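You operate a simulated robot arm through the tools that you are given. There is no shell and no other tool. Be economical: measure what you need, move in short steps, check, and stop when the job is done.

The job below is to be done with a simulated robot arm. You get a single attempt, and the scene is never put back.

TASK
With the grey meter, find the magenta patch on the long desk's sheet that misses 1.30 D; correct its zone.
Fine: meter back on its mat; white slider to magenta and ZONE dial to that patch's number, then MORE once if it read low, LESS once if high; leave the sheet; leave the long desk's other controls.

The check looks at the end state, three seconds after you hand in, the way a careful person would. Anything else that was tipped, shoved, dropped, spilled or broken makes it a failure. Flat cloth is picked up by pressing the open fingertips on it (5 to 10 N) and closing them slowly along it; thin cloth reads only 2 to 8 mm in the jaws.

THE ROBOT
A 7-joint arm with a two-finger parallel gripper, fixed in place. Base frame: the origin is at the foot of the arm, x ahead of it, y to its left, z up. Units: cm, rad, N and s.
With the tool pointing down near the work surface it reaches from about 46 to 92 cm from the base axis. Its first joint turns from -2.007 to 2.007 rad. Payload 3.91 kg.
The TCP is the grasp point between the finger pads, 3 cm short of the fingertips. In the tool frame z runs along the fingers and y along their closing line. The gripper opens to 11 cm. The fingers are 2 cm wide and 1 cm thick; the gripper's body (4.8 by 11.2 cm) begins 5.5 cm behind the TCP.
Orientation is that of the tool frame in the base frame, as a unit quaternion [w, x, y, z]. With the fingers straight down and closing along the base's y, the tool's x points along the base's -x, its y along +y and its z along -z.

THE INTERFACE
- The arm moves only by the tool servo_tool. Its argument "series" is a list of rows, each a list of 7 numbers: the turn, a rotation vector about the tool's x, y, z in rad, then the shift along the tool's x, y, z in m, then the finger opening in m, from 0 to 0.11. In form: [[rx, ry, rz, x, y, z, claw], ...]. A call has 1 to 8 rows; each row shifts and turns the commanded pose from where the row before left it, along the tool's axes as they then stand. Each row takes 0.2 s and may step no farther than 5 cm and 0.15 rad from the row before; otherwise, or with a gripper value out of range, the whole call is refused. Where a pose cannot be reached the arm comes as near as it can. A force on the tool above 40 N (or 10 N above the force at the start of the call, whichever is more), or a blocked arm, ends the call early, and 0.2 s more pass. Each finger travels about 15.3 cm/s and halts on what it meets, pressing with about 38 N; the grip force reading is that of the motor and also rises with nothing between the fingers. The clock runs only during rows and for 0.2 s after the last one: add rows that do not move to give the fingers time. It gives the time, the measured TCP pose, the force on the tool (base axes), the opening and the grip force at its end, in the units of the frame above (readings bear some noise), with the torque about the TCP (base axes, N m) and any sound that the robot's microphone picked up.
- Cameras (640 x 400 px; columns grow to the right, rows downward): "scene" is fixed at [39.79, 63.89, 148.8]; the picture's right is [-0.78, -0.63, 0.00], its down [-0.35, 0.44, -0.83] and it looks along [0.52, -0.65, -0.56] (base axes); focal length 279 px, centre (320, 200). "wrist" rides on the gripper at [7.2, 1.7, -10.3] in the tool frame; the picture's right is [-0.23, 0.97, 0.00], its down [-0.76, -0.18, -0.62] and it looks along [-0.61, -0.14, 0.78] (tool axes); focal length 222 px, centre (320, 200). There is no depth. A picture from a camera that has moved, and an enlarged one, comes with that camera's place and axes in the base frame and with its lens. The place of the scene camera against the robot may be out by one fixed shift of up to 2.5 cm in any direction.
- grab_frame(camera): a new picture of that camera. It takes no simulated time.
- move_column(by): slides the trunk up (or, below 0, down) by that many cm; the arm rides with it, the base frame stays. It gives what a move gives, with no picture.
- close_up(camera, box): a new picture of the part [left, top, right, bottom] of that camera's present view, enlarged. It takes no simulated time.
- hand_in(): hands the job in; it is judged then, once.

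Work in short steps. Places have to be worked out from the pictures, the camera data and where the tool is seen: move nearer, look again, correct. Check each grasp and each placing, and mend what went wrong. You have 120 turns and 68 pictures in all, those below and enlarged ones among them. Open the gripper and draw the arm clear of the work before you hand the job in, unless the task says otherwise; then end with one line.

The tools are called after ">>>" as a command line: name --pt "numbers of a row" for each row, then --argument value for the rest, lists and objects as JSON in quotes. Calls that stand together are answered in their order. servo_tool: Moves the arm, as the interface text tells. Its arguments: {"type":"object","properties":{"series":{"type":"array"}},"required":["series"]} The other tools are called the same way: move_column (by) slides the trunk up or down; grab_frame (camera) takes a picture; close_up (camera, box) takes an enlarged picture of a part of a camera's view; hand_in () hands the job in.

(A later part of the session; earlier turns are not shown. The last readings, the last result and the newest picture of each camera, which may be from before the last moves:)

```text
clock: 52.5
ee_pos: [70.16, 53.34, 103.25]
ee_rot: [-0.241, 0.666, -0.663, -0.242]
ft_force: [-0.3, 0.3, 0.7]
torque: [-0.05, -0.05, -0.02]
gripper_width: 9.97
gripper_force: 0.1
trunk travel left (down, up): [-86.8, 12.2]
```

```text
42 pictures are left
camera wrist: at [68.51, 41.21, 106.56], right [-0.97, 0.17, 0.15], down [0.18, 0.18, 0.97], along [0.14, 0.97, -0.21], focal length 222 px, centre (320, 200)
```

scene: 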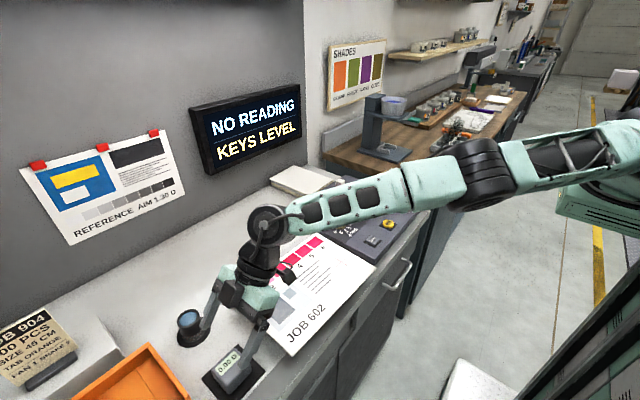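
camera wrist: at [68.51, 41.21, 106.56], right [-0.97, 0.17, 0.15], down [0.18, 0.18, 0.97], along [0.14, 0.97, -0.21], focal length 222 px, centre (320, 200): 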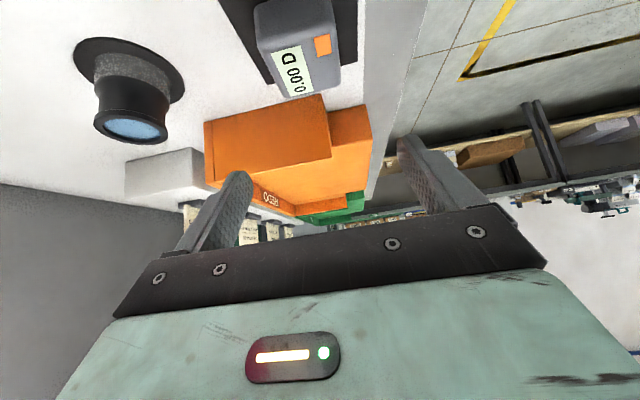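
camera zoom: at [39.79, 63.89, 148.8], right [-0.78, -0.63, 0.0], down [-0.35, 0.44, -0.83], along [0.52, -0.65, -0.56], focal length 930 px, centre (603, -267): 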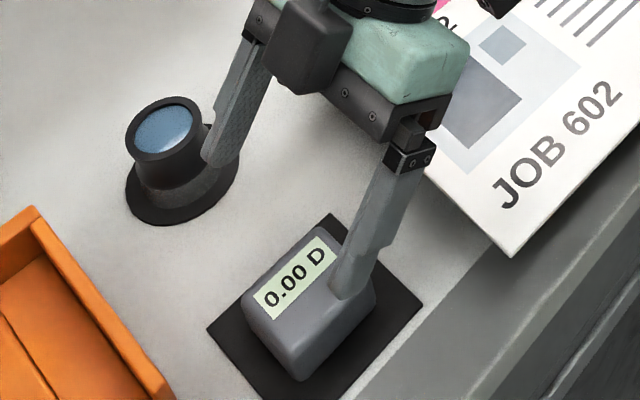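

The meter is ≈5 cm wide in x, centred near (69.9, 54.5), and the fingers straddle it with the loupe clear. I'll close to 8 cm and descend vertically, stopping to check.

>>> servo_tool --pt "0 0 0 0 0.002 0 0.08" --pt "0 0 0 0.01385 0 0.01645 0.08" --pt "0 0 0 0.01385 0 0.01645 0.08" --pt "0 0 0 0.01385 0 0.01645 0.08" --pt "0 0 0 0.006 0 0.0085 0.08"

>>> close_up --camera "scene" --box '[170, 280, 300, 400]'

>>> grab_frame --camera "wrist"

```text
clock: 53.7
ee_pos: [69.29, 52.91, 95.58]
ee_rot: [-0.242, 0.665, -0.664, -0.243]
ft_force: [0.2, 0.1, -0.7]
torque: [0.01, 0.0, 0.03]
gripper_width: 8.0
gripper_force: 0.1
out of reach, approached as far as the arm can: row 4
trunk travel left (down, up): [-86.8, 12.2]
```

```text
3.33 times, centred on (235, 340) of scene
camera zoom: at [39.79, 63.89, 148.8], right [-0.78, -0.63, 0.0], down [-0.35, 0.44, -0.83], along [0.52, -0.65, -0.56], focal length 930 px, centre (603, -267)
```

zoom: 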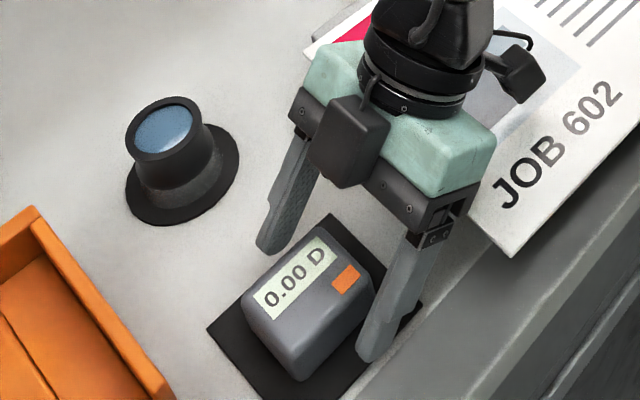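

```text
40 pictures are left
camera wrist: at [67.65, 40.82, 98.79], right [-0.97, 0.17, 0.15], down [0.18, 0.18, 0.97], along [0.14, 0.97, -0.21], focal length 222 px, centre (320, 200)
```

wrist: 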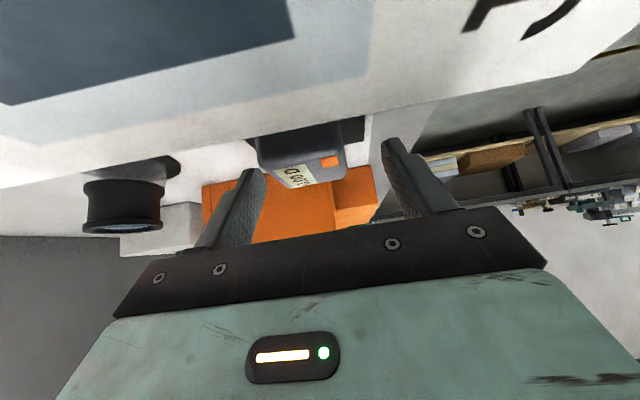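

I'm close, but the reach ran out slightly (z 95.6, a bit short in x and y). I'll raise the arm 5 cm, lower the trunk 4 cm for more slack, then correct.

>>> servo_tool --pt "0 0 0 -0.0161 0 -0.0191 0.08" --pt "0 0 0 -0.0161 0 -0.0191 0.08"

>>> move_column --by -4

>>> servo_tool --pt "0 0 0 -0.0055 -0.007 0.0045 0.08" --pt "0 0 0 0.006 0 0.008 0.08"

```text
clock: 54.3
ee_pos: [69.06, 53.07, 100.54]
ee_rot: [-0.241, 0.666, -0.663, -0.242]
ft_force: [0.3, 0.0, 0.5]
torque: [0.0, 0.01, 0.01]
gripper_width: 7.98
gripper_force: 0.1
trunk travel left (down, up): [-86.8, 12.2]
```

```text
clock: 55.2
ee_pos: [69.14, 53.07, 96.6]
ee_rot: [-0.242, 0.666, -0.662, -0.243]
ft_force: [-0.5, -0.2, 0.1]
torque: [-0.01, 0.01, -0.01]
gripper_width: 8.01
gripper_force: 0.1
trunk travel left (down, up): [-82.8, 16.2]
```

```text
clock: 55.8
ee_pos: [69.55, 53.82, 95.64]
ee_rot: [-0.241, 0.666, -0.662, -0.243]
ft_force: [0.0, 0.7, 0.9]
torque: [0.01, 0.01, 0.01]
gripper_width: 7.99
gripper_force: 0.0
trunk travel left (down, up): [-82.8, 16.2]
```

In reach. I'll lower the last centimetre and close gradually.

>>> servo_tool --pt "0 0 0 0.0068 -0.003 0.0073 0.08" --pt "0 0 0 0 0 0 0.065" --pt "0 0 0 0 0 0 0.06" --pt "0 0 0 0 0 0 0.055" --pt "0 0 0 0 0 0 0.05" --pt "0 0 0 0 0 0 0.045" --pt "0 0 0 0 0 0 0.045"

>>> close_up --camera "scene" --box '[170, 280, 300, 400]'

```text
clock: 57.4
ee_pos: [69.27, 53.6, 94.29]
ee_rot: [-0.242, 0.665, -0.663, -0.243]
ft_force: [0.5, -0.5, 0.3]
torque: [0.03, -0.04, -0.01]
gripper_width: 5.11
gripper_force: 37.6
out of reach, approached as far as the arm can: row 1
trunk travel left (down, up): [-82.8, 16.2]
```

```text
3.33 times, centred on (235, 340) of scene
camera zoom: at [39.79, 63.89, 148.8], right [-0.78, -0.63, 0.0], down [-0.35, 0.44, -0.83], along [0.52, -0.65, -0.56], focal length 930 px, centre (603, -267)
```

zoom: 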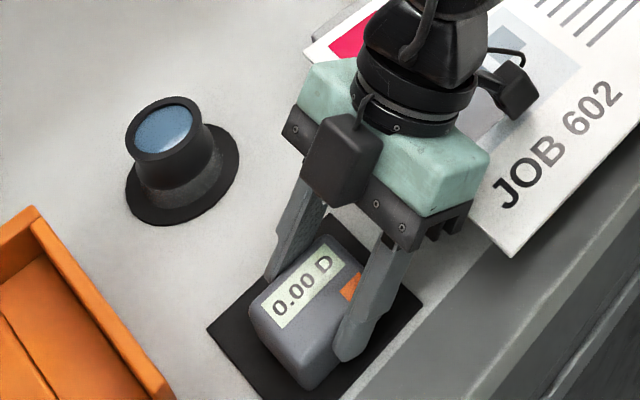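

Grasped at 5.1 cm width. I'll lift it and check the meter hangs level.

>>> servo_tool --pt "0 0 0 -0.0129 0 -0.0153 0.045" --pt "0 0 0 -0.0161 0 -0.0191 0.045" --pt "0 0 0 -0.0129 0 -0.0153 0.045"

>>> grab_frame --camera "wrist"

```text
clock: 58.2
ee_pos: [69.21, 53.69, 100.89]
ee_rot: [-0.241, 0.666, -0.663, -0.242]
ft_force: [0.5, -0.5, 0.3]
torque: [-0.02, 0.01, 0.0]
gripper_width: 4.53
gripper_force: 0.0
trunk travel left (down, up): [-82.8, 16.2]
```

```text
38 pictures are left
camera wrist: at [67.72, 41.52, 104.24], right [-0.97, 0.17, 0.15], down [0.18, 0.18, 0.97], along [0.14, 0.97, -0.21], focal length 222 px, centre (320, 200)
```

wrist: 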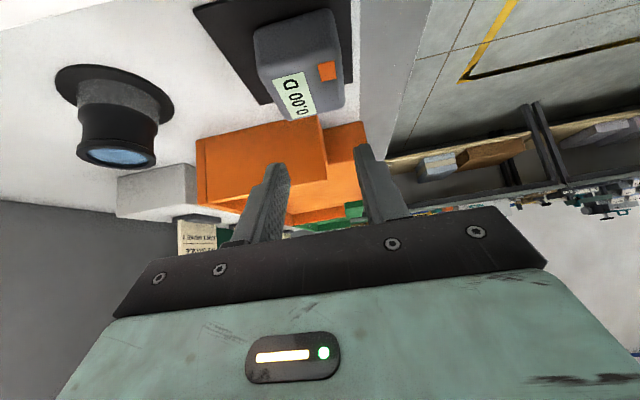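

The fingers slipped off the meter, which stayed put on its mat. I'll look at its shape closely.

>>> close_up --camera "wrist" --box '[190, 0, 390, 125]'

>>> close_up --camera "scene" --box '[190, 320, 290, 400]'

```text
3.20 times, centred on (290, 62) of wrist
camera zoom: at [67.72, 41.52, 104.24], right [-0.97, 0.17, 0.15], down [0.18, 0.18, 0.97], along [0.14, 0.97, -0.21], focal length 711 px, centre (416, 640)
```

zoom: 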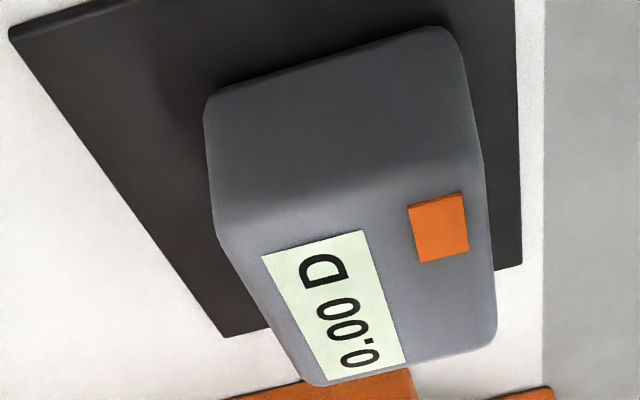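

```text
5.00 times, centred on (240, 360) of scene
camera zoom: at [39.79, 63.89, 148.8], right [-0.78, -0.63, 0.0], down [-0.35, 0.44, -0.83], along [0.52, -0.65, -0.56], focal length 1395 px, centre (720, -600)
```

zoom: 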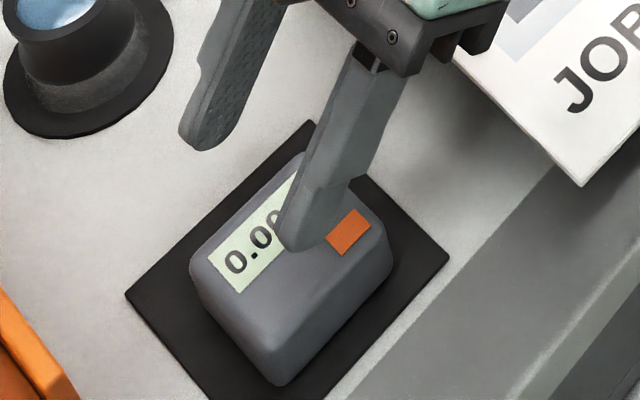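

The meter is a straight-sided box only ≈3.2 cm tall (z 91–94.2), x centre ≈69.3 and y 52–57.5, so I gripped too high. I'll reopen, give the trunk 3 cm more slack, and take a deeper grip with a lower close target.

>>> move_column --by -3

>>> servo_tool --pt "0 0 0 0 0 0 0.08" --pt "0 0 0 0 0 0 0.08" --pt "0 0 0 0.0101 -0.001 0.012 0.08" --pt "0 0 0 0.0092 0 0.008 0.08" --pt "0 0 0 0 0 0 0.08"

```text
clock: 58.9
ee_pos: [69.22, 53.71, 98.02]
ee_rot: [-0.242, 0.666, -0.663, -0.242]
ft_force: [0.0, 0.6, -0.3]
torque: [0.0, -0.02, 0.05]
gripper_width: 4.5
gripper_force: 0.0
trunk travel left (down, up): [-79.8, 19.2]
```

```text
clock: 60.1
ee_pos: [69.47, 53.53, 95.2]
ee_rot: [-0.242, 0.665, -0.663, -0.243]
ft_force: [-0.3, 0.8, 0.0]
torque: [-0.02, 0.02, 0.03]
gripper_width: 8.0
gripper_force: 0.1
trunk travel left (down, up): [-79.8, 19.2]
```

Now I'll creep down until I feel the mat or reach z≈93.9.

>>> servo_tool --pt "0 0 0 0.0058 0.002 0.0069 0.08" --pt "0 0 0 0.0019 0 0.0023 0.08" --pt "0 0 0 0.0013 0 0.0015 0.08" --pt "0 0 0 0 0 0 0.08"

```text
clock: 61.1
ee_pos: [69.23, 53.47, 93.76]
ee_rot: [-0.241, 0.666, -0.663, -0.242]
ft_force: [0.4, 0.3, 0.1]
torque: [0.02, -0.01, 0.02]
gripper_width: 8.0
gripper_force: 0.0
trunk travel left (down, up): [-79.8, 19.2]
```

>>> servo_tool --pt "0 0 0 0.0013 0 0.0015 0.08" --pt "0 0 0 0.0013 0 0.0015 0.08" --pt "0 0 0 0 0 0 0.08"

```text
clock: 61.9
ee_pos: [69.19, 53.53, 93.55]
ee_rot: [-0.241, 0.667, -0.662, -0.243]
ft_force: [0.2, -0.2, 8.3]
torque: [-1.04, 0.09, 0.08]
gripper_width: 7.99
gripper_force: 0.1
trunk travel left (down, up): [-79.8, 19.2]
```

Mat contact is at TCP z≈93.55. I'll back off 3 mm and close firmly.

>>> servo_tool --pt "0 0 0 -0.0025 0 -0.003 0.08" --pt "0 0 0 0 0 0 0.065" --pt "0 0 0 0 0 0 0.058" --pt "0 0 0 0 0 0 0.052" --pt "0 0 0 0 0 0 0.046" --pt "0 0 0 0 0 0 0.03" --pt "0 0 0 0 0 0 0.02" --pt "0 0 0 0 0 0 0.02"

>>> servo_tool --pt "0 0 0 -0.0032 0 -0.0038 0.02" --pt "0 0 0 -0.0032 0 -0.0038 0.02" --pt "0 0 0 -0.0032 0 -0.0038 0.02" --pt "0 0 0 -0.0032 0 -0.0038 0.02"

>>> close_up --camera "scene" --box '[190, 310, 290, 390]'

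```text
clock: 63.7
ee_pos: [69.16, 53.56, 93.82]
ee_rot: [-0.241, 0.666, -0.663, -0.243]
ft_force: [-0.2, 0.2, 0.4]
torque: [0.0, -0.02, 0.0]
gripper_width: 5.11
gripper_force: 38.2
trunk travel left (down, up): [-79.8, 19.2]
```

```text
clock: 64.7
ee_pos: [69.2, 53.45, 95.9]
ee_rot: [-0.241, 0.666, -0.663, -0.243]
ft_force: [-0.1, -0.3, -1.6]
torque: [0.02, 0.03, 0.02]
gripper_width: 5.15
gripper_force: 38.0
trunk travel left (down, up): [-79.8, 19.2]
```

```text
5.00 times, centred on (240, 350) of scene
camera zoom: at [39.79, 63.89, 148.8], right [-0.78, -0.63, 0.0], down [-0.35, 0.44, -0.83], along [0.52, -0.65, -0.56], focal length 1395 px, centre (720, -550)
```

zoom: 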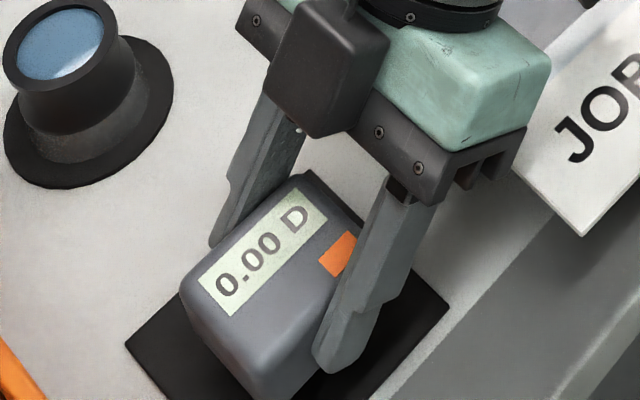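

Lifted and held. I'll raise it 4 cm and carry it above patch 2, the visibly lighter one.

>>> servo_tool --pt "0 0 0 -0.0129 0 -0.0153 0.02" --pt "0 0 0 -0.0129 0 -0.0153 0.02" --pt "0 0 0 0.0231 -0.0266 -0.01945 0.02" --pt "0 0 0 0.0231 -0.0266 -0.01945 0.02" --pt "0 0 0 0.0231 -0.0266 -0.01945 0.02" --pt "0 0 0 0.0231 -0.0266 -0.01945 0.02" --pt "0 0 0 0.0231 -0.0266 -0.01945 0.02"

>>> grab_frame --camera "scene"

```text
clock: 66.3
ee_pos: [82.59, 38.54, 100.07]
ee_rot: [-0.243, 0.667, -0.662, -0.242]
ft_force: [0.1, 0.4, -0.2]
torque: [-0.05, -0.03, -0.01]
gripper_width: 5.14
gripper_force: 38.3
trunk travel left (down, up): [-79.8, 19.2]
```

```text
34 pictures are left
```

scene: 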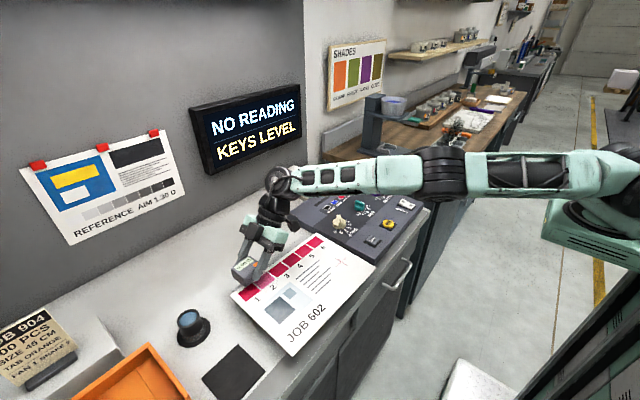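

>>> close_up --camera "scene" --box '[210, 200, 350, 300]'

```text
4.00 times, centred on (280, 250) of scene
camera zoom: at [39.79, 63.89, 148.8], right [-0.78, -0.63, 0.0], down [-0.35, 0.44, -0.83], along [0.52, -0.65, -0.56], focal length 1116 px, centre (480, 0)
```

zoom: 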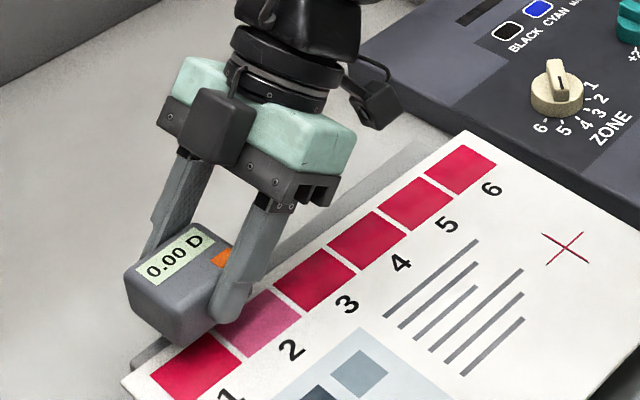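

The sheet triangulates to z≈95, so it sits on a raised board. That puts patch 2 at ≈(79.6, 38.0) and patch 1 at ≈(79.9, 42.6). I'll shift above patch 2 and come down in small steps, watching the force.

>>> servo_tool --pt "0 0 0 0.013 0.03 -0.0109 0.02" --pt "0 0 0 0.0064 0 0.00765 0.02" --pt "0 0 0 0.0019 0 0.0023 0.02" --pt "0 0 0 0.0013 0 0.0015 0.02" --pt "0 0 0 0 0 0 0.02"

>>> close_up --camera "scene" --box '[210, 200, 350, 300]'

```text
clock: 67.5
ee_pos: [79.58, 36.76, 98.85]
ee_rot: [-0.244, 0.666, -0.661, -0.243]
ft_force: [2.1, -1.4, 24.9]
torque: [-0.13, 0.34, 0.05]
gripper_width: 5.15
gripper_force: 38.0
trunk travel left (down, up): [-79.8, 19.2]
```

```text
4.00 times, centred on (280, 250) of scene
camera zoom: at [39.79, 63.89, 148.8], right [-0.78, -0.63, 0.0], down [-0.35, 0.44, -0.83], along [0.52, -0.65, -0.56], focal length 1116 px, centre (480, 0)
```

zoom: 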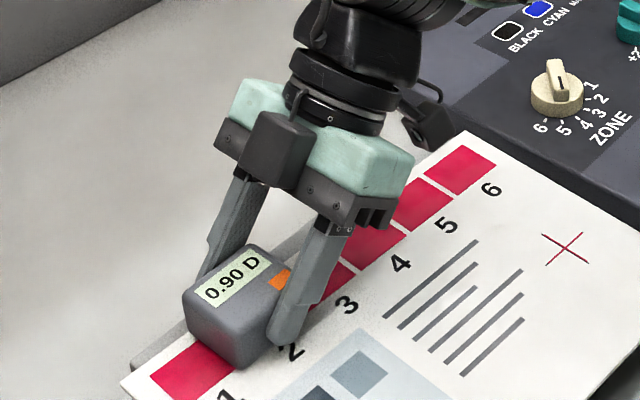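

It reads 0.90 D on patch 2, so it is low. To confirm the meter and the others, I'll lift, shift one patch over to patch 3 and read there.

>>> servo_tool --pt "0 0 0 -0.0097 0 -0.0115 0.02" --pt "0 0 0 0.0176 0 -0.0148 0.02" --pt "0 0 0 0.0176 0 -0.0148 0.02" --pt "0 0 0 0.0064 0 0.00765 0.02" --pt "0 0 0 0.0014 0 0.0017 0.02" --pt "0 0 0 0 0 0 0.02"

>>> grab_frame --camera "scene"

>>> close_up --camera "scene" --box '[210, 200, 350, 300]'

```text
clock: 68.9
ee_pos: [79.56, 32.14, 98.91]
ee_rot: [-0.242, 0.666, -0.662, -0.243]
ft_force: [-0.4, -0.4, 7.2]
torque: [0.03, 0.11, 0.01]
gripper_width: 5.16
gripper_force: 38.3
trunk travel left (down, up): [-79.8, 19.2]
```

```text
31 pictures are left
```

scene: 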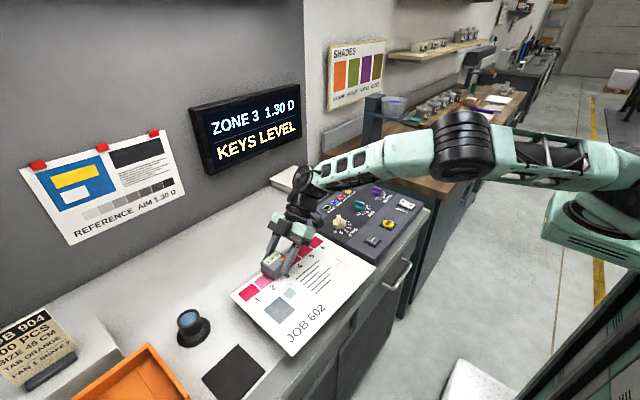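

```text
4.00 times, centred on (280, 250) of scene
camera zoom: at [39.79, 63.89, 148.8], right [-0.78, -0.63, 0.0], down [-0.35, 0.44, -0.83], along [0.52, -0.65, -0.56], focal length 1116 px, centre (480, 0)
```

zoom: 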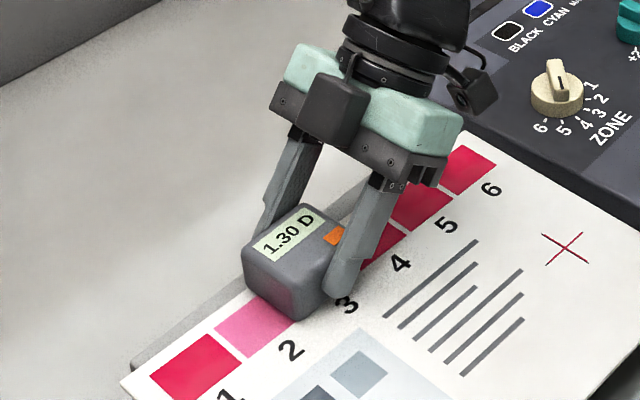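

Wall: "ZONE 3 1.30 D", so patch 2 (0.90, low) is the faulty one. I'll carry the meter back above its mat, centred ≈(70.0, 54.4).

>>> servo_tool --pt "0 0 0 -0.0129 0 -0.0153 0.02" --pt "0 0 0 -0.0324 0.0194 0.0273 0.02" --pt "0 0 0 -0.0324 0.0194 0.0273 0.02" --pt "0 0 0 -0.0324 0.0194 0.0273 0.02" --pt "0 0 0 -0.0324 0.0194 0.0273 0.02" --pt "0 0 0 -0.0324 0.0194 0.0273 0.02" --pt "0 0 0 0 0 0 0.02"

>>> servo_tool --pt "0 0 0 0.0129 0 0.0153 0.02" --pt "0 0 0 0.0129 0 0.0153 0.02" --pt "0 0 0 0 0 0 0.02"

>>> close_up --camera "scene" --box '[170, 290, 310, 390]'

```text
clock: 70.5
ee_pos: [69.53, 53.37, 100.53]
ee_rot: [-0.241, 0.666, -0.663, -0.242]
ft_force: [-0.3, -0.3, -0.2]
torque: [-0.04, -0.02, 0.0]
gripper_width: 5.14
gripper_force: 38.0
trunk travel left (down, up): [-79.8, 19.2]
```

```text
clock: 71.3
ee_pos: [69.65, 53.2, 96.58]
ee_rot: [-0.241, 0.666, -0.662, -0.243]
ft_force: [0.1, -0.1, -0.9]
torque: [-0.04, 0.01, 0.0]
gripper_width: 5.13
gripper_force: 37.9
trunk travel left (down, up): [-79.8, 19.2]
```

```text
4.00 times, centred on (240, 340) of scene
camera zoom: at [39.79, 63.89, 148.8], right [-0.78, -0.63, 0.0], down [-0.35, 0.44, -0.83], along [0.52, -0.65, -0.56], focal length 1116 px, centre (640, -360)
```

zoom: 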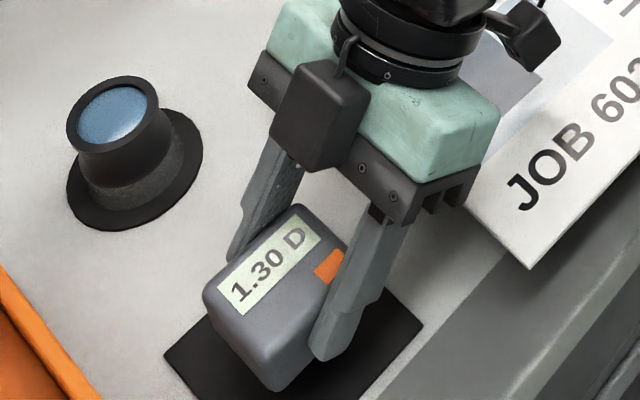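

Well placed over the mat. I'll lower it to contact in small steps.

>>> servo_tool --pt "0 0 0 0.0064 -0.002 0.00765 0.02" --pt "0 0 0 0.0064 0 0.00765 0.02" --pt "0 0 0 0.0019 0 0.0023 0.02" --pt "0 0 0 0.0013 0 0.0015 0.02" --pt "0 0 0 0 0 0 0.02"

```text
clock: 72.5
ee_pos: [69.95, 53.29, 94.08]
ee_rot: [-0.242, 0.666, -0.663, -0.242]
ft_force: [0.2, 0.8, 0.0]
torque: [0.0, -0.02, 0.01]
gripper_width: 5.15
gripper_force: 38.1
trunk travel left (down, up): [-79.8, 19.2]
```

>>> servo_tool --pt "0 0 0 0.0013 0 0.0015 0.02" --pt "0 0 0 0.0006 0 0.0008 0.02" --pt "0 0 0 0 0 0 0.02"

```text
clock: 73.3
ee_pos: [69.92, 53.34, 93.79]
ee_rot: [-0.241, 0.666, -0.663, -0.242]
ft_force: [-0.4, -0.1, -1.0]
torque: [-0.04, 0.04, 0.03]
gripper_width: 5.13
gripper_force: 37.7
trunk travel left (down, up): [-79.8, 19.2]
```

>>> servo_tool --pt "0 0 0 0.001 0 0.0012 0.02" --pt "0 0 0 0.0006 0 0.0008 0.02" --pt "0 0 0 0 0 0 0.02"

```text
clock: 74.1
ee_pos: [69.9, 53.33, 93.79]
ee_rot: [-0.243, 0.666, -0.662, -0.243]
ft_force: [2.3, -1.0, 8.1]
torque: [-0.04, 0.07, 0.01]
gripper_width: 5.16
gripper_force: 37.6
trunk travel left (down, up): [-79.8, 19.2]
```

Contact at 8 N. I'll release gently, then lift straight up and look.

>>> servo_tool --pt "0 0 0 0 0 0 0.052" --pt "0 0 0 0 0 0 0.056" --pt "0 0 0 0 0 0 0.065" --pt "0 0 0 0 0 0 0.075" --pt "0 0 0 -0.0064 0 -0.00765 0.075" --pt "0 0 0 -0.0193 0 -0.023 0.075" --pt "0 0 0 -0.0193 0 -0.023 0.075" --pt "0 0 0 0 0 0 0.075"

>>> close_up --camera "scene" --box '[170, 290, 310, 390]'

```text
clock: 75.9
ee_pos: [69.86, 53.4, 100.61]
ee_rot: [-0.241, 0.667, -0.662, -0.243]
ft_force: [-0.7, 0.0, -0.1]
torque: [0.02, 0.0, 0.02]
gripper_width: 7.5
gripper_force: 0.1
trunk travel left (down, up): [-79.8, 19.2]
```

```text
4.00 times, centred on (240, 340) of scene
camera zoom: at [39.79, 63.89, 148.8], right [-0.78, -0.63, 0.0], down [-0.35, 0.44, -0.83], along [0.52, -0.65, -0.56], focal length 1116 px, centre (640, -360)
```

zoom: 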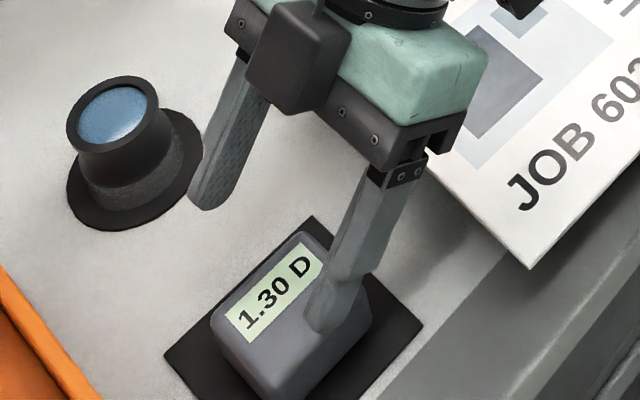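

The meter is back on its mat. I'll rise, retreat over the sheet and straighten the tool.

>>> servo_tool --pt "0 0 0 -0.0193 0 -0.023 0.075" --pt "0 0 0 -0.0193 0 -0.023 0.075" --pt "0 0 0 0.0321 0.003 -0.027 0.075" --pt "0 0 0 0.0321 0.003 -0.027 0.075" --pt "0 0 0 0.0321 0.003 -0.027 0.075" --pt "0 0 0 0.0321 0.003 -0.027 0.075" --pt "0 0 0 0.0321 0.003 -0.027 0.075" --pt "0 0 0 0.0321 0.003 -0.027 0.075"

>>> servo_tool --pt "0 0.14 0 0 0 0 0.075" --pt "0 0.14 0 0 0 0 0.075" --pt "0 0.14 0 0 0 0 0.075" --pt "0 0.14 0 0 0 0 0.075" --pt "0 0.14 0 0 0 0 0.075"

>>> move_column --by 12

```text
clock: 77.7
ee_pos: [68.15, 28.27, 106.57]
ee_rot: [-0.241, 0.667, -0.662, -0.242]
ft_force: [-0.3, 0.5, -0.6]
torque: [-0.03, -0.04, -0.02]
gripper_width: 7.5
gripper_force: 0.0
trunk travel left (down, up): [-79.8, 19.2]
```

```text
clock: 78.9
ee_pos: [68.37, 28.07, 106.63]
ee_rot: [0.001, 0.709, -0.705, 0.001]
ft_force: [0.5, -1.3, 0.6]
torque: [0.05, 0.0, 0.03]
gripper_width: 7.5
gripper_force: 0.1
trunk travel left (down, up): [-79.8, 19.2]
```

```text
clock: 80.4
ee_pos: [68.33, 28.23, 118.65]
ee_rot: [0.0, 0.709, -0.706, 0.001]
ft_force: [-0.1, -0.5, 0.5]
torque: [-0.03, 0.0, -0.01]
gripper_width: 7.49
gripper_force: 0.0
trunk travel left (down, up): [-91.8, 7.2]
```

>>> servo_tool --pt "0 0 0.149 0.0 0 0 0.075" --pt "0 0 0.149 0 0 0 0.075" --pt "0 0 0.149 0 0 0 0.075" --pt "0 0 0.149 0 0 0 0.075" --pt "0 0 0.149 0 0 0 0.075" --pt "0 0 0 0.033 -0.033 0 0.075" --pt "0 0 0 0.033 -0.033 0 0.075" --pt "0 0 0 0.033 -0.033 0 0.075"

>>> servo_tool --pt "0 0 0.149 0.0 0 0 0.075" --pt "0 0 0.149 0 0 0 0.075" --pt "0 0 0.149 0 0 0 0.075" --pt "0 0 0.149 0 0 0 0.075" --pt "0 0 0.149 0 0 0 0.075" --pt "0 0 0.08 0 -0.033 0 0.075" --pt "0 0 0 0 -0.033 0 0.075"

>>> grab_frame --camera "wrist"

```text
clock: 82.2
ee_pos: [68.99, 14.28, 118.58]
ee_rot: [-0.001, -0.405, 0.914, 0.0]
ft_force: [-0.3, 0.9, 0.2]
torque: [-0.03, -0.02, 0.01]
gripper_width: 7.51
gripper_force: 0.1
trunk travel left (down, up): [-91.8, 7.2]
```

```text
clock: 83.8
ee_pos: [69.23, 7.68, 118.52]
ee_rot: [-0.001, -0.003, 1.0, 0.0]
ft_force: [0.4, 0.0, -0.1]
torque: [-0.04, 0.0, -0.01]
gripper_width: 7.47
gripper_force: 0.0
trunk travel left (down, up): [-91.8, 7.2]
```

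```text
27 pictures are left
camera wrist: at [62.05, 9.31, 128.88], right [0.22, 0.98, 0.0], down [0.76, -0.17, 0.62], along [0.61, -0.14, -0.78], focal length 222 px, centre (320, 200)
```

wrist: 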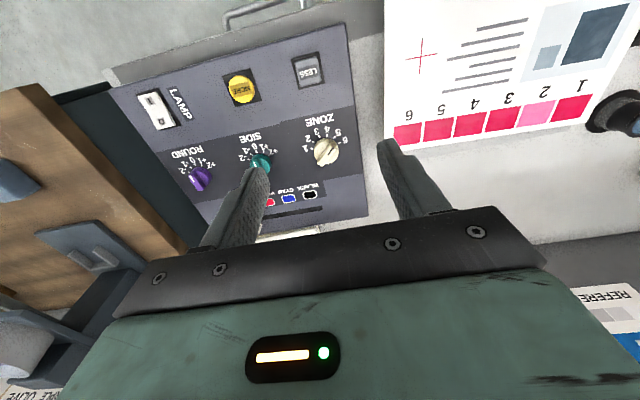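

>>> close_up --camera "wrist" --box '[280, 100, 376, 180]'

>>> close_up --camera "scene" --box '[315, 170, 395, 250]'

```text
5.00 times, centred on (328, 140) of wrist
camera zoom: at [62.05, 9.31, 128.88], right [0.22, 0.98, 0.0], down [0.76, -0.17, 0.62], along [0.61, -0.14, -0.78], focal length 1111 px, centre (280, 500)
```

zoom: 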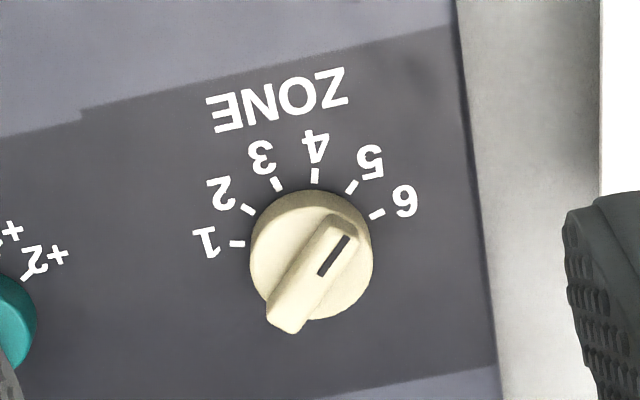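

```text
5.00 times, centred on (355, 210) of scene
camera zoom: at [39.79, 63.89, 148.8], right [-0.78, -0.63, 0.0], down [-0.35, 0.44, -0.83], along [0.52, -0.65, -0.56], focal length 1395 px, centre (145, 150)
```

zoom: 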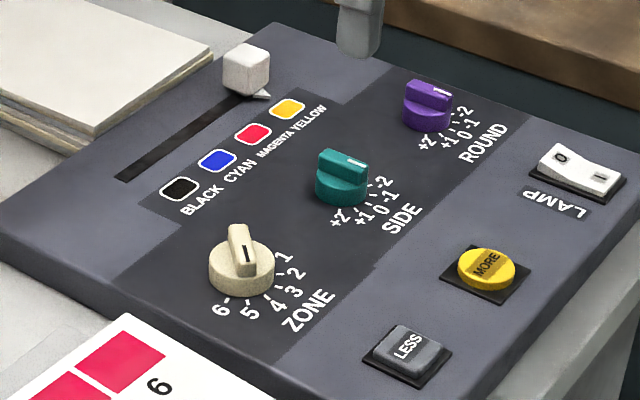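

The dial bar points to 5 (ticks every 30°, dial centre ≈(78.8, 6.5)). Reaching 2 needs a +90° turn, from yaw −0.785 to +0.785. I'll check that the wrist allows −0.785 while shifting above the dial.

>>> servo_tool --pt "0 0 0 -0.048 -0.006 0 0.05" --pt "0 0 0 -0.048 -0.006 0 0.05" --pt "0 0 0.13 0 0 0 0.05" --pt "0 0 0.13 0 0 0 0.05" --pt "0 0 0.13 0 0 0 0.05" --pt "0 0 0.13 0 0 0 0.05" --pt "0 0 0.13 0 0 0 0.05" --pt "0 0 0.13 0 0 0 0.05"

```text
clock: 85.6
ee_pos: [78.86, 6.5, 118.48]
ee_rot: [0.0, 0.127, 0.992, 0.0]
ft_force: [-0.1, 0.0, -0.1]
torque: [-0.01, 0.0, -0.04]
gripper_width: 5.02
gripper_force: 0.1
out of reach, approached as far as the arm can: row 5, 6, 7, 8
trunk travel left (down, up): [-91.8, 7.2]
```

Yaw is limited to −0.255 here. The bar is symmetric, so I can grip it at yaw +2.356 instead. I'll test how far the yaw goes in the positive direction.

>>> servo_tool --pt "0 0 -0.149 0 0 0 0.05" --pt "0 0 -0.149 0 0 0 0.05" --pt "0 0 -0.149 0 0 0 0.05" --pt "0 0 -0.149 0 0 0 0.05" --pt "0 0 -0.149 0 0 0 0.05" --pt "0 0 -0.149 0 0 0 0.05" --pt "0 0 -0.149 0 0 0 0.05" --pt "0 0 -0.149 0 0 0 0.05"

>>> servo_tool --pt "0 0 -0.149 0 0 0 0.05" --pt "0 0 -0.149 0 0 0 0.05" --pt "0 0 -0.149 0 0 0 0.05" --pt "0 0 -0.149 0 0 0 0.05" --pt "0 0 -0.149 0 0 0 0.05" --pt "0 0 -0.149 0 0 0 0.05" --pt "0 0 -0.149 0 0 0 0.05" --pt "0 0 -0.149 0 0 0 0.05"

>>> servo_tool --pt "0 0 -0.149 0 0 0 0.05" --pt "0 0 -0.08 0 0 0 0.05"

```text
clock: 87.4
ee_pos: [78.74, 6.46, 118.73]
ee_rot: [0.0, -0.453, 0.891, -0.001]
ft_force: [0.1, 0.2, -0.8]
torque: [-0.01, 0.01, 0.0]
gripper_width: 5.01
gripper_force: 0.0
trunk travel left (down, up): [-91.8, 7.2]
```

```text
clock: 89.2
ee_pos: [78.87, 6.41, 118.58]
ee_rot: [0.0, 0.875, -0.483, 0.0]
ft_force: [0.1, -0.3, -0.6]
torque: [-0.03, 0.01, 0.01]
gripper_width: 5.01
gripper_force: 0.0
trunk travel left (down, up): [-91.8, 7.2]
```

```text
clock: 89.8
ee_pos: [78.79, 6.5, 118.59]
ee_rot: [0.001, 0.925, -0.381, 0.002]
ft_force: [0.1, 0.2, -0.1]
torque: [-0.01, 0.01, 0.01]
gripper_width: 5.0
gripper_force: 0.0
trunk travel left (down, up): [-91.8, 7.2]
```

Yaw 2.36 works. I'll descend over the dial bar to just above it and look.

>>> servo_tool --pt "0 0 0 0 0 0.05 0.05" --pt "0 0 0 0 0 0.05 0.05" --pt "0 0 0 0 0 0.05 0.05" --pt "0 0 0 0 0 0.03 0.05" --pt "0 0 0 0 0 0 0.05"

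>>> close_up --camera "scene" --box '[295, 170, 395, 250]'

>>> grab_frame --camera "wrist"

```text
clock: 91.0
ee_pos: [78.6, 6.12, 100.76]
ee_rot: [0.001, 0.925, -0.38, 0.0]
ft_force: [0.1, -0.4, 0.1]
torque: [-0.02, 0.01, -0.01]
gripper_width: 4.96
gripper_force: 0.0
trunk travel left (down, up): [-91.8, 7.2]
```

```text
5.00 times, centred on (345, 210) of scene
camera zoom: at [39.79, 63.89, 148.8], right [-0.78, -0.63, 0.0], down [-0.35, 0.44, -0.83], along [0.52, -0.65, -0.56], focal length 1395 px, centre (195, 150)
```

zoom: 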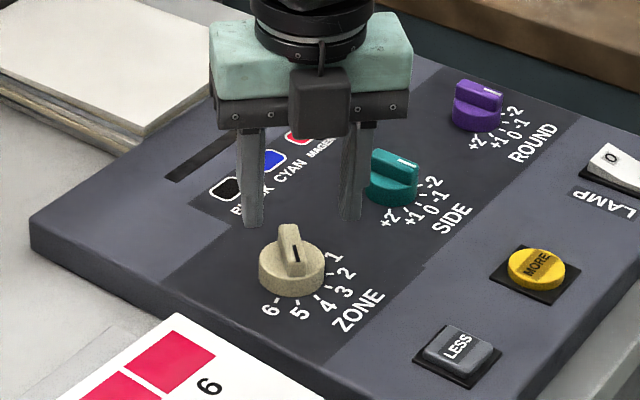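

```text
23 pictures are left
camera wrist: at [82.65, 0.05, 111.07], right [-0.85, -0.53, 0.0], down [-0.42, 0.66, 0.62], along [-0.33, 0.53, -0.78], focal length 222 px, centre (320, 200)
```

wrist: 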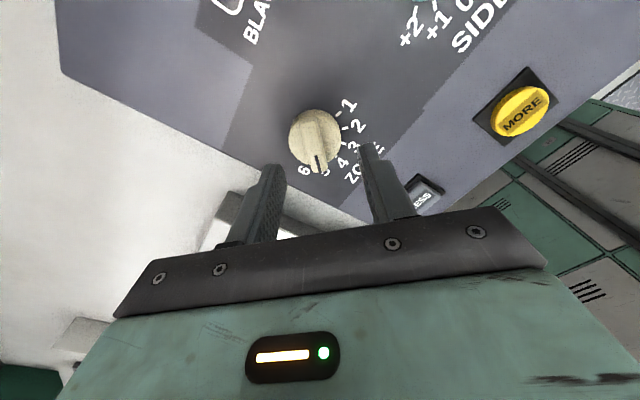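

The dial is at ≈(78.9, 6.6), so I shift slightly, descend around the bar and close gently.

>>> servo_tool --pt "0 0 0 -0.001 -0.0053 0 0.05" --pt "0 0 0 0 0 0.012 0.05" --pt "0 0 0 0 0 0.01 0.05" --pt "0 0 0 0 0 0 0.05"

>>> close_up --camera "scene" --box '[310, 190, 390, 250]'

```text
clock: 92.0
ee_pos: [79.14, 6.74, 98.42]
ee_rot: [0.0, 0.925, -0.381, 0.0]
ft_force: [0.6, -0.1, 0.2]
torque: [-0.04, -0.03, -0.04]
gripper_width: 5.01
gripper_force: 0.1
trunk travel left (down, up): [-91.8, 7.2]
```

```text
6.67 times, centred on (350, 220) of scene
camera zoom: at [39.79, 63.89, 148.8], right [-0.78, -0.63, 0.0], down [-0.35, 0.44, -0.83], along [0.52, -0.65, -0.56], focal length 1860 px, centre (120, 67)
```

zoom: 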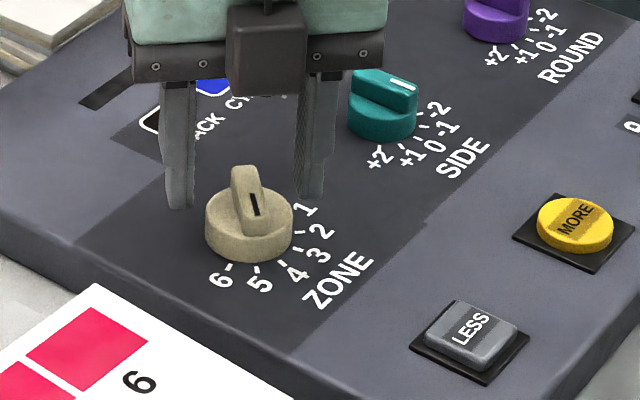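

The disc top triangulates to z≈94.5, so the tips (95.4) are still beside only the top of the bar. I'll go 0.6 cm lower with a small shift, then close.

>>> servo_tool --pt "0 0 0 -0.0014 0.0025 0.003 0.05" --pt "0 0 0 0 0 0.003 0.05" --pt "0 0 0 0 0 0 0.035" --pt "0 0 0 0 0 0 0.025" --pt "0 0 0 0 0 0 0.015" --pt "0 0 0 0 0 0 0.008" --pt "0 0 0 0 0 0 0.005" --pt "0 0 0 0 0 0 0.005"

```text
clock: 93.8
ee_pos: [78.83, 6.76, 97.83]
ee_rot: [0.0, 0.924, -0.381, 0.0]
ft_force: [-8.2, -5.7, -0.4]
torque: [-0.07, 0.24, -0.04]
gripper_width: 1.26
gripper_force: 44.9
trunk travel left (down, up): [-91.8, 7.2]
```

Gripped the bar (1.26 cm). I'll relieve the side load and turn 60° counter-clockwise (yaw +1.047).

>>> servo_tool --pt "0 0 -0.1 0 0.0012 0 0.005" --pt "0 0 -0.15 0 0 0 0.005" --pt "0 0 -0.15 0 0 0 0.005" --pt "0 0 -0.15 0 0 0 0.005" --pt "0 0 -0.15 0 0 0 0.005" --pt "0 0 -0.15 0 0 0 0.005" --pt "0 0 -0.15 0 0 0 0.005" --pt "0 0 -0.047 0 0 0 0.005"

```text
clock: 95.6
ee_pos: [78.8, 6.37, 97.89]
ee_rot: [0.002, 0.991, 0.132, 0.001]
ft_force: [-13.7, -25.5, 9.6]
torque: [-0.35, -0.51, -0.05]
gripper_width: 1.28
gripper_force: 45.0
trunk travel left (down, up): [-91.8, 7.2]
```

Turned 60°. There is some side load, so I'll relieve it a bit and look at the dial.

>>> servo_tool --pt "0 0 0 -0.0015 0.0015 0 0.005" --pt "0 0 0 0 0 0 0.005"

>>> close_up --camera "scene" --box '[310, 190, 390, 250]'

```text
clock: 96.2
ee_pos: [78.72, 6.38, 97.83]
ee_rot: [0.001, 0.991, 0.132, 0.001]
ft_force: [-1.6, -23.3, 7.7]
torque: [-0.78, 1.03, -0.08]
gripper_width: 1.28
gripper_force: 45.0
trunk travel left (down, up): [-91.8, 7.2]
```

```text
6.67 times, centred on (350, 220) of scene
camera zoom: at [39.79, 63.89, 148.8], right [-0.78, -0.63, 0.0], down [-0.35, 0.44, -0.83], along [0.52, -0.65, -0.56], focal length 1860 px, centre (120, 67)
```

zoom: 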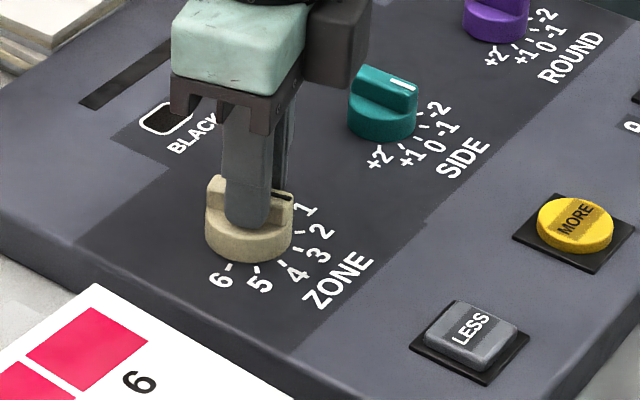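

It is at about 3 now. I'll continue another 30° to 2 with a small lateral relief.

>>> servo_tool --pt "0 0 -0.13 0 0.001 0 0.005" --pt "0 0 -0.13 0 0.0005 0 0.005" --pt "0 0 -0.13 0 0 0 0.005" --pt "0 0 -0.135 0 0 0 0.005" --pt "0 0 0 0 0 0 0.005"

```text
clock: 97.4
ee_pos: [78.98, 6.26, 97.86]
ee_rot: [0.001, 0.923, 0.385, 0.001]
ft_force: [3.1, -21.2, 9.2]
torque: [-0.24, -0.21, -0.05]
gripper_width: 1.29
gripper_force: 44.5
trunk travel left (down, up): [-91.8, 7.2]
```

A full 90° turn is reached. I'll release, rise and check.

>>> servo_tool --pt "0 0 0 0 0 0 0.02" --pt "0 0 0 0 0 0 0.035" --pt "0 0 0 0 0 0 0.045" --pt "0 0 0 0 0 -0.03 0.045" --pt "0 0 0 0 0 -0.05 0.045" --pt "0 0 0 0 0 -0.05 0.045"

>>> close_up --camera "scene" --box '[310, 190, 390, 250]'

```text
clock: 98.8
ee_pos: [78.58, 6.56, 110.88]
ee_rot: [0.001, 0.923, 0.385, 0.0]
ft_force: [0.9, -1.2, -0.3]
torque: [0.03, -0.01, 0.01]
gripper_width: 4.49
gripper_force: 0.1
trunk travel left (down, up): [-91.8, 7.2]
```

```text
6.67 times, centred on (350, 220) of scene
camera zoom: at [39.79, 63.89, 148.8], right [-0.78, -0.63, 0.0], down [-0.35, 0.44, -0.83], along [0.52, -0.65, -0.56], focal length 1860 px, centre (120, 67)
```

zoom: 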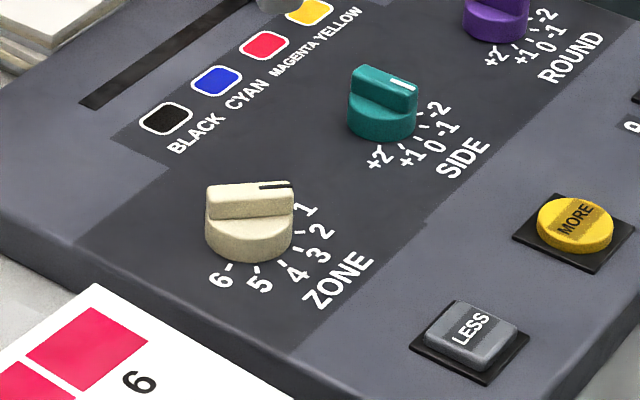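

The pointer is at the 2 tick. Next is the slider: I'll unwind the yaw back to 0, moving toward it at height.

>>> servo_tool --pt "0 0 0.149 0 0 -0.01 0.045" --pt "0 0 0.149 0 0 -0.01 0.045" --pt "0 0 0.149 0 0 -0.01 0.045" --pt "0 0 0.149 0 0 0 0.045" --pt "0 0 0.149 0 0 0 0.045" --pt "0 0 0.149 0 0 0 0.045" --pt "0 0 0.149 0 0 0 0.045" --pt "0 0 0.149 0 0 0 0.045"

>>> servo_tool --pt "0 0 0.149 0 0 0 0.045" --pt "0 0 0.149 0 0 0 0.045" --pt "0 0 0.149 0 0 0 0.045" --pt "0 0 0.149 0 0 0 0.045" --pt "0 0 0.149 0 0 0 0.045" --pt "0 0 0.149 0 0 0 0.045" --pt "0 0 0.149 0 0 0 0.045" --pt "0 0 0.149 0 0 0 0.045"

>>> servo_tool --pt "0 0 0.149 0 0 0 0.045" --pt "0 0 0.149 0 0 0 0.045" --pt "0 0 0.149 0 0 0 0.045" --pt "0 0 0.149 0 0 0 0.045" --pt "0 0 0.149 0 0 0 0.045" --pt "0 0 0.149 0 0 0 0.045" --pt "0 0 0.149 0 0 0 0.045" --pt "0 0 0.149 0 0 0 0.045"

>>> servo_tool --pt "0 0 0.149 0 0 0 0.055" --pt "0 0 0.149 0 0 0 0.055" --pt "0 0 0.059 0 0 0 0.055" --pt "0 0 0 -0.02 -0.045 0 0.055" --pt "0 0 0 -0.02 -0.045 0 0.055" --pt "0 0 0 -0.02 -0.045 0 0.055"

>>> grab_frame --camera "wrist"

```text
clock: 100.6
ee_pos: [78.79, 6.58, 113.79]
ee_rot: [0.001, 0.98, -0.201, -0.001]
ft_force: [-0.4, -0.2, -0.1]
torque: [0.0, 0.02, 0.0]
gripper_width: 4.5
gripper_force: 0.0
trunk travel left (down, up): [-91.8, 7.2]
```

```text
clock: 102.4
ee_pos: [78.7, 6.47, 113.84]
ee_rot: [0.0, -0.697, 0.717, 0.0]
ft_force: [0.6, -0.1, 0.4]
torque: [-0.02, -0.01, -0.01]
gripper_width: 4.51
gripper_force: 0.1
trunk travel left (down, up): [-91.8, 7.2]
```

```text
clock: 104.2
ee_pos: [78.72, 6.45, 113.72]
ee_rot: [0.0, -0.175, 0.985, 0.0]
ft_force: [0.8, 0.1, 0.8]
torque: [0.01, 0.01, 0.01]
gripper_width: 4.49
gripper_force: 0.1
trunk travel left (down, up): [-91.8, 7.2]
```

```text
clock: 105.6
ee_pos: [84.71, -7.04, 113.96]
ee_rot: [0.0, 0.001, 1.0, -0.001]
ft_force: [0.1, 0.5, 1.0]
torque: [-0.08, -0.01, 0.0]
gripper_width: 5.51
gripper_force: 0.0
trunk travel left (down, up): [-91.8, 7.2]
```

```text
19 pictures are left
camera wrist: at [77.62, -5.18, 124.25], right [0.23, 0.97, 0.0], down [0.76, -0.18, 0.62], along [0.61, -0.14, -0.78], focal length 222 px, centre (320, 200)
```

wrist: 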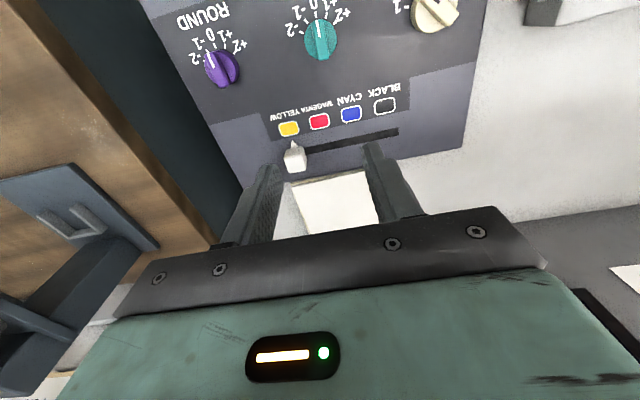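

The slider knob is at ≈(91.8, −12.3), yellow at y≈−11.95 and magenta ≈−7.6, so the slide needed is ≈4.4 cm. I'll move above the knob and descend.

>>> servo_tool --pt "0 0 0 -0.036 -0.026 0 0.055" --pt "0 0 0 -0.036 -0.0265 0 0.055" --pt "0 0 0 0 0 0.05 0.055" --pt "0 0 0 0 0 0.05 0.055" --pt "0 0 0 0 0 0.035 0.055" --pt "0 0 0 0 0 0 0.055"

>>> close_up --camera "scene" --box '[300, 150, 380, 210]'

>>> grab_frame --camera "wrist"

```text
clock: 107.0
ee_pos: [92.05, -12.46, 100.13]
ee_rot: [0.0, 0.001, 1.0, 0.0]
ft_force: [0.4, 0.1, 0.8]
torque: [-0.01, 0.03, 0.02]
gripper_width: 5.49
gripper_force: 0.0
trunk travel left (down, up): [-91.8, 7.2]
```

```text
6.67 times, centred on (340, 180) of scene
camera zoom: at [39.79, 63.89, 148.8], right [-0.78, -0.63, 0.0], down [-0.35, 0.44, -0.83], along [0.52, -0.65, -0.56], focal length 1860 px, centre (187, 333)
```

zoom: 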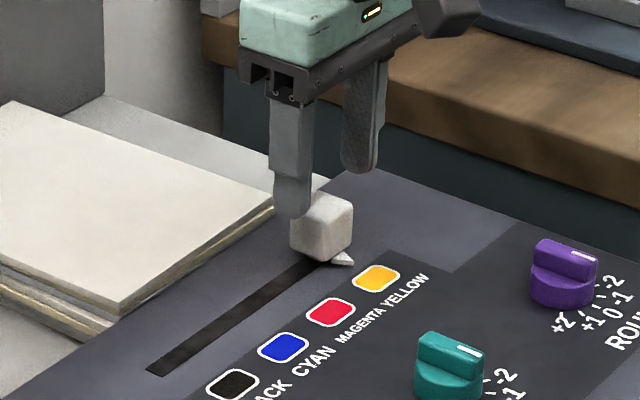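

```text
17 pictures are left
camera wrist: at [84.84, -10.79, 110.54], right [0.23, 0.97, 0.0], down [0.76, -0.18, 0.62], along [0.61, -0.14, -0.78], focal length 222 px, centre (320, 200)
```

wrist: 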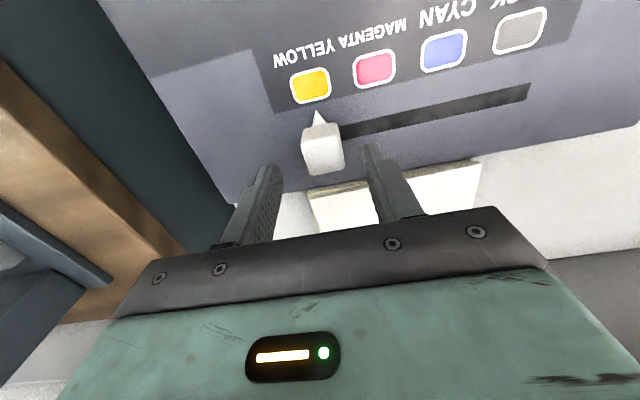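

The knob is between the fingers. I'll descend 2.6 cm and close on it.

>>> servo_tool --pt "0 0 0 0 0.002 0.013 0.055" --pt "0 0 0 0 0 0.013 0.055" --pt "0 0 0 0 0 0 0.045" --pt "0 0 0 0 0 0 0.035" --pt "0 0 0 0 0 0 0.025" --pt "0 0 0 0 0 0 0.018" --pt "0 0 0 0 0 0 0.015"

```text
clock: 108.6
ee_pos: [91.94, -12.23, 97.73]
ee_rot: [0.0, 0.001, 1.0, 0.0]
ft_force: [-0.1, -0.9, -1.5]
torque: [0.05, -0.45, 0.26]
gripper_width: 2.79
gripper_force: 45.3
trunk travel left (down, up): [-91.8, 7.2]
```

Gripped (2.8 cm). I'll slide +y by 4.4 cm.

>>> servo_tool --pt "0 0 0 0 0.011 0 0.015" --pt "0 0 0 0 0.011 0 0.015" --pt "0 0 0 0 0.011 0 0.015" --pt "0 0 0 0 0.011 0 0.015" --pt "0 0 0 0 0 0 0.015"

>>> close_up --camera "scene" --box '[300, 150, 380, 210]'

```text
clock: 109.8
ee_pos: [92.09, -7.84, 97.55]
ee_rot: [0.0, 0.002, 1.0, 0.001]
ft_force: [5.8, 2.6, -8.6]
torque: [0.08, -0.83, 0.05]
gripper_width: 2.78
gripper_force: 45.0
trunk travel left (down, up): [-91.8, 7.2]
```

```text
6.67 times, centred on (340, 180) of scene
camera zoom: at [39.79, 63.89, 148.8], right [-0.78, -0.63, 0.0], down [-0.35, 0.44, -0.83], along [0.52, -0.65, -0.56], focal length 1860 px, centre (187, 333)
```

zoom: 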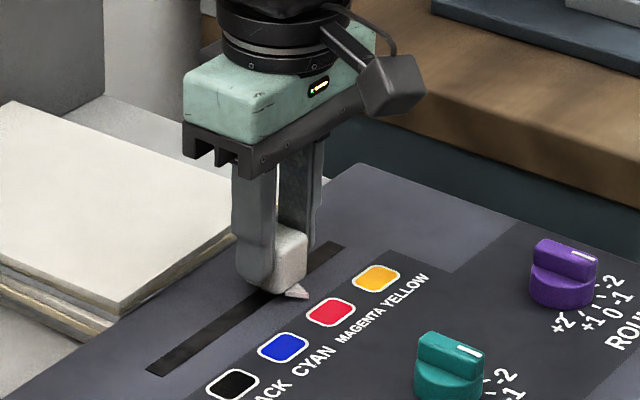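

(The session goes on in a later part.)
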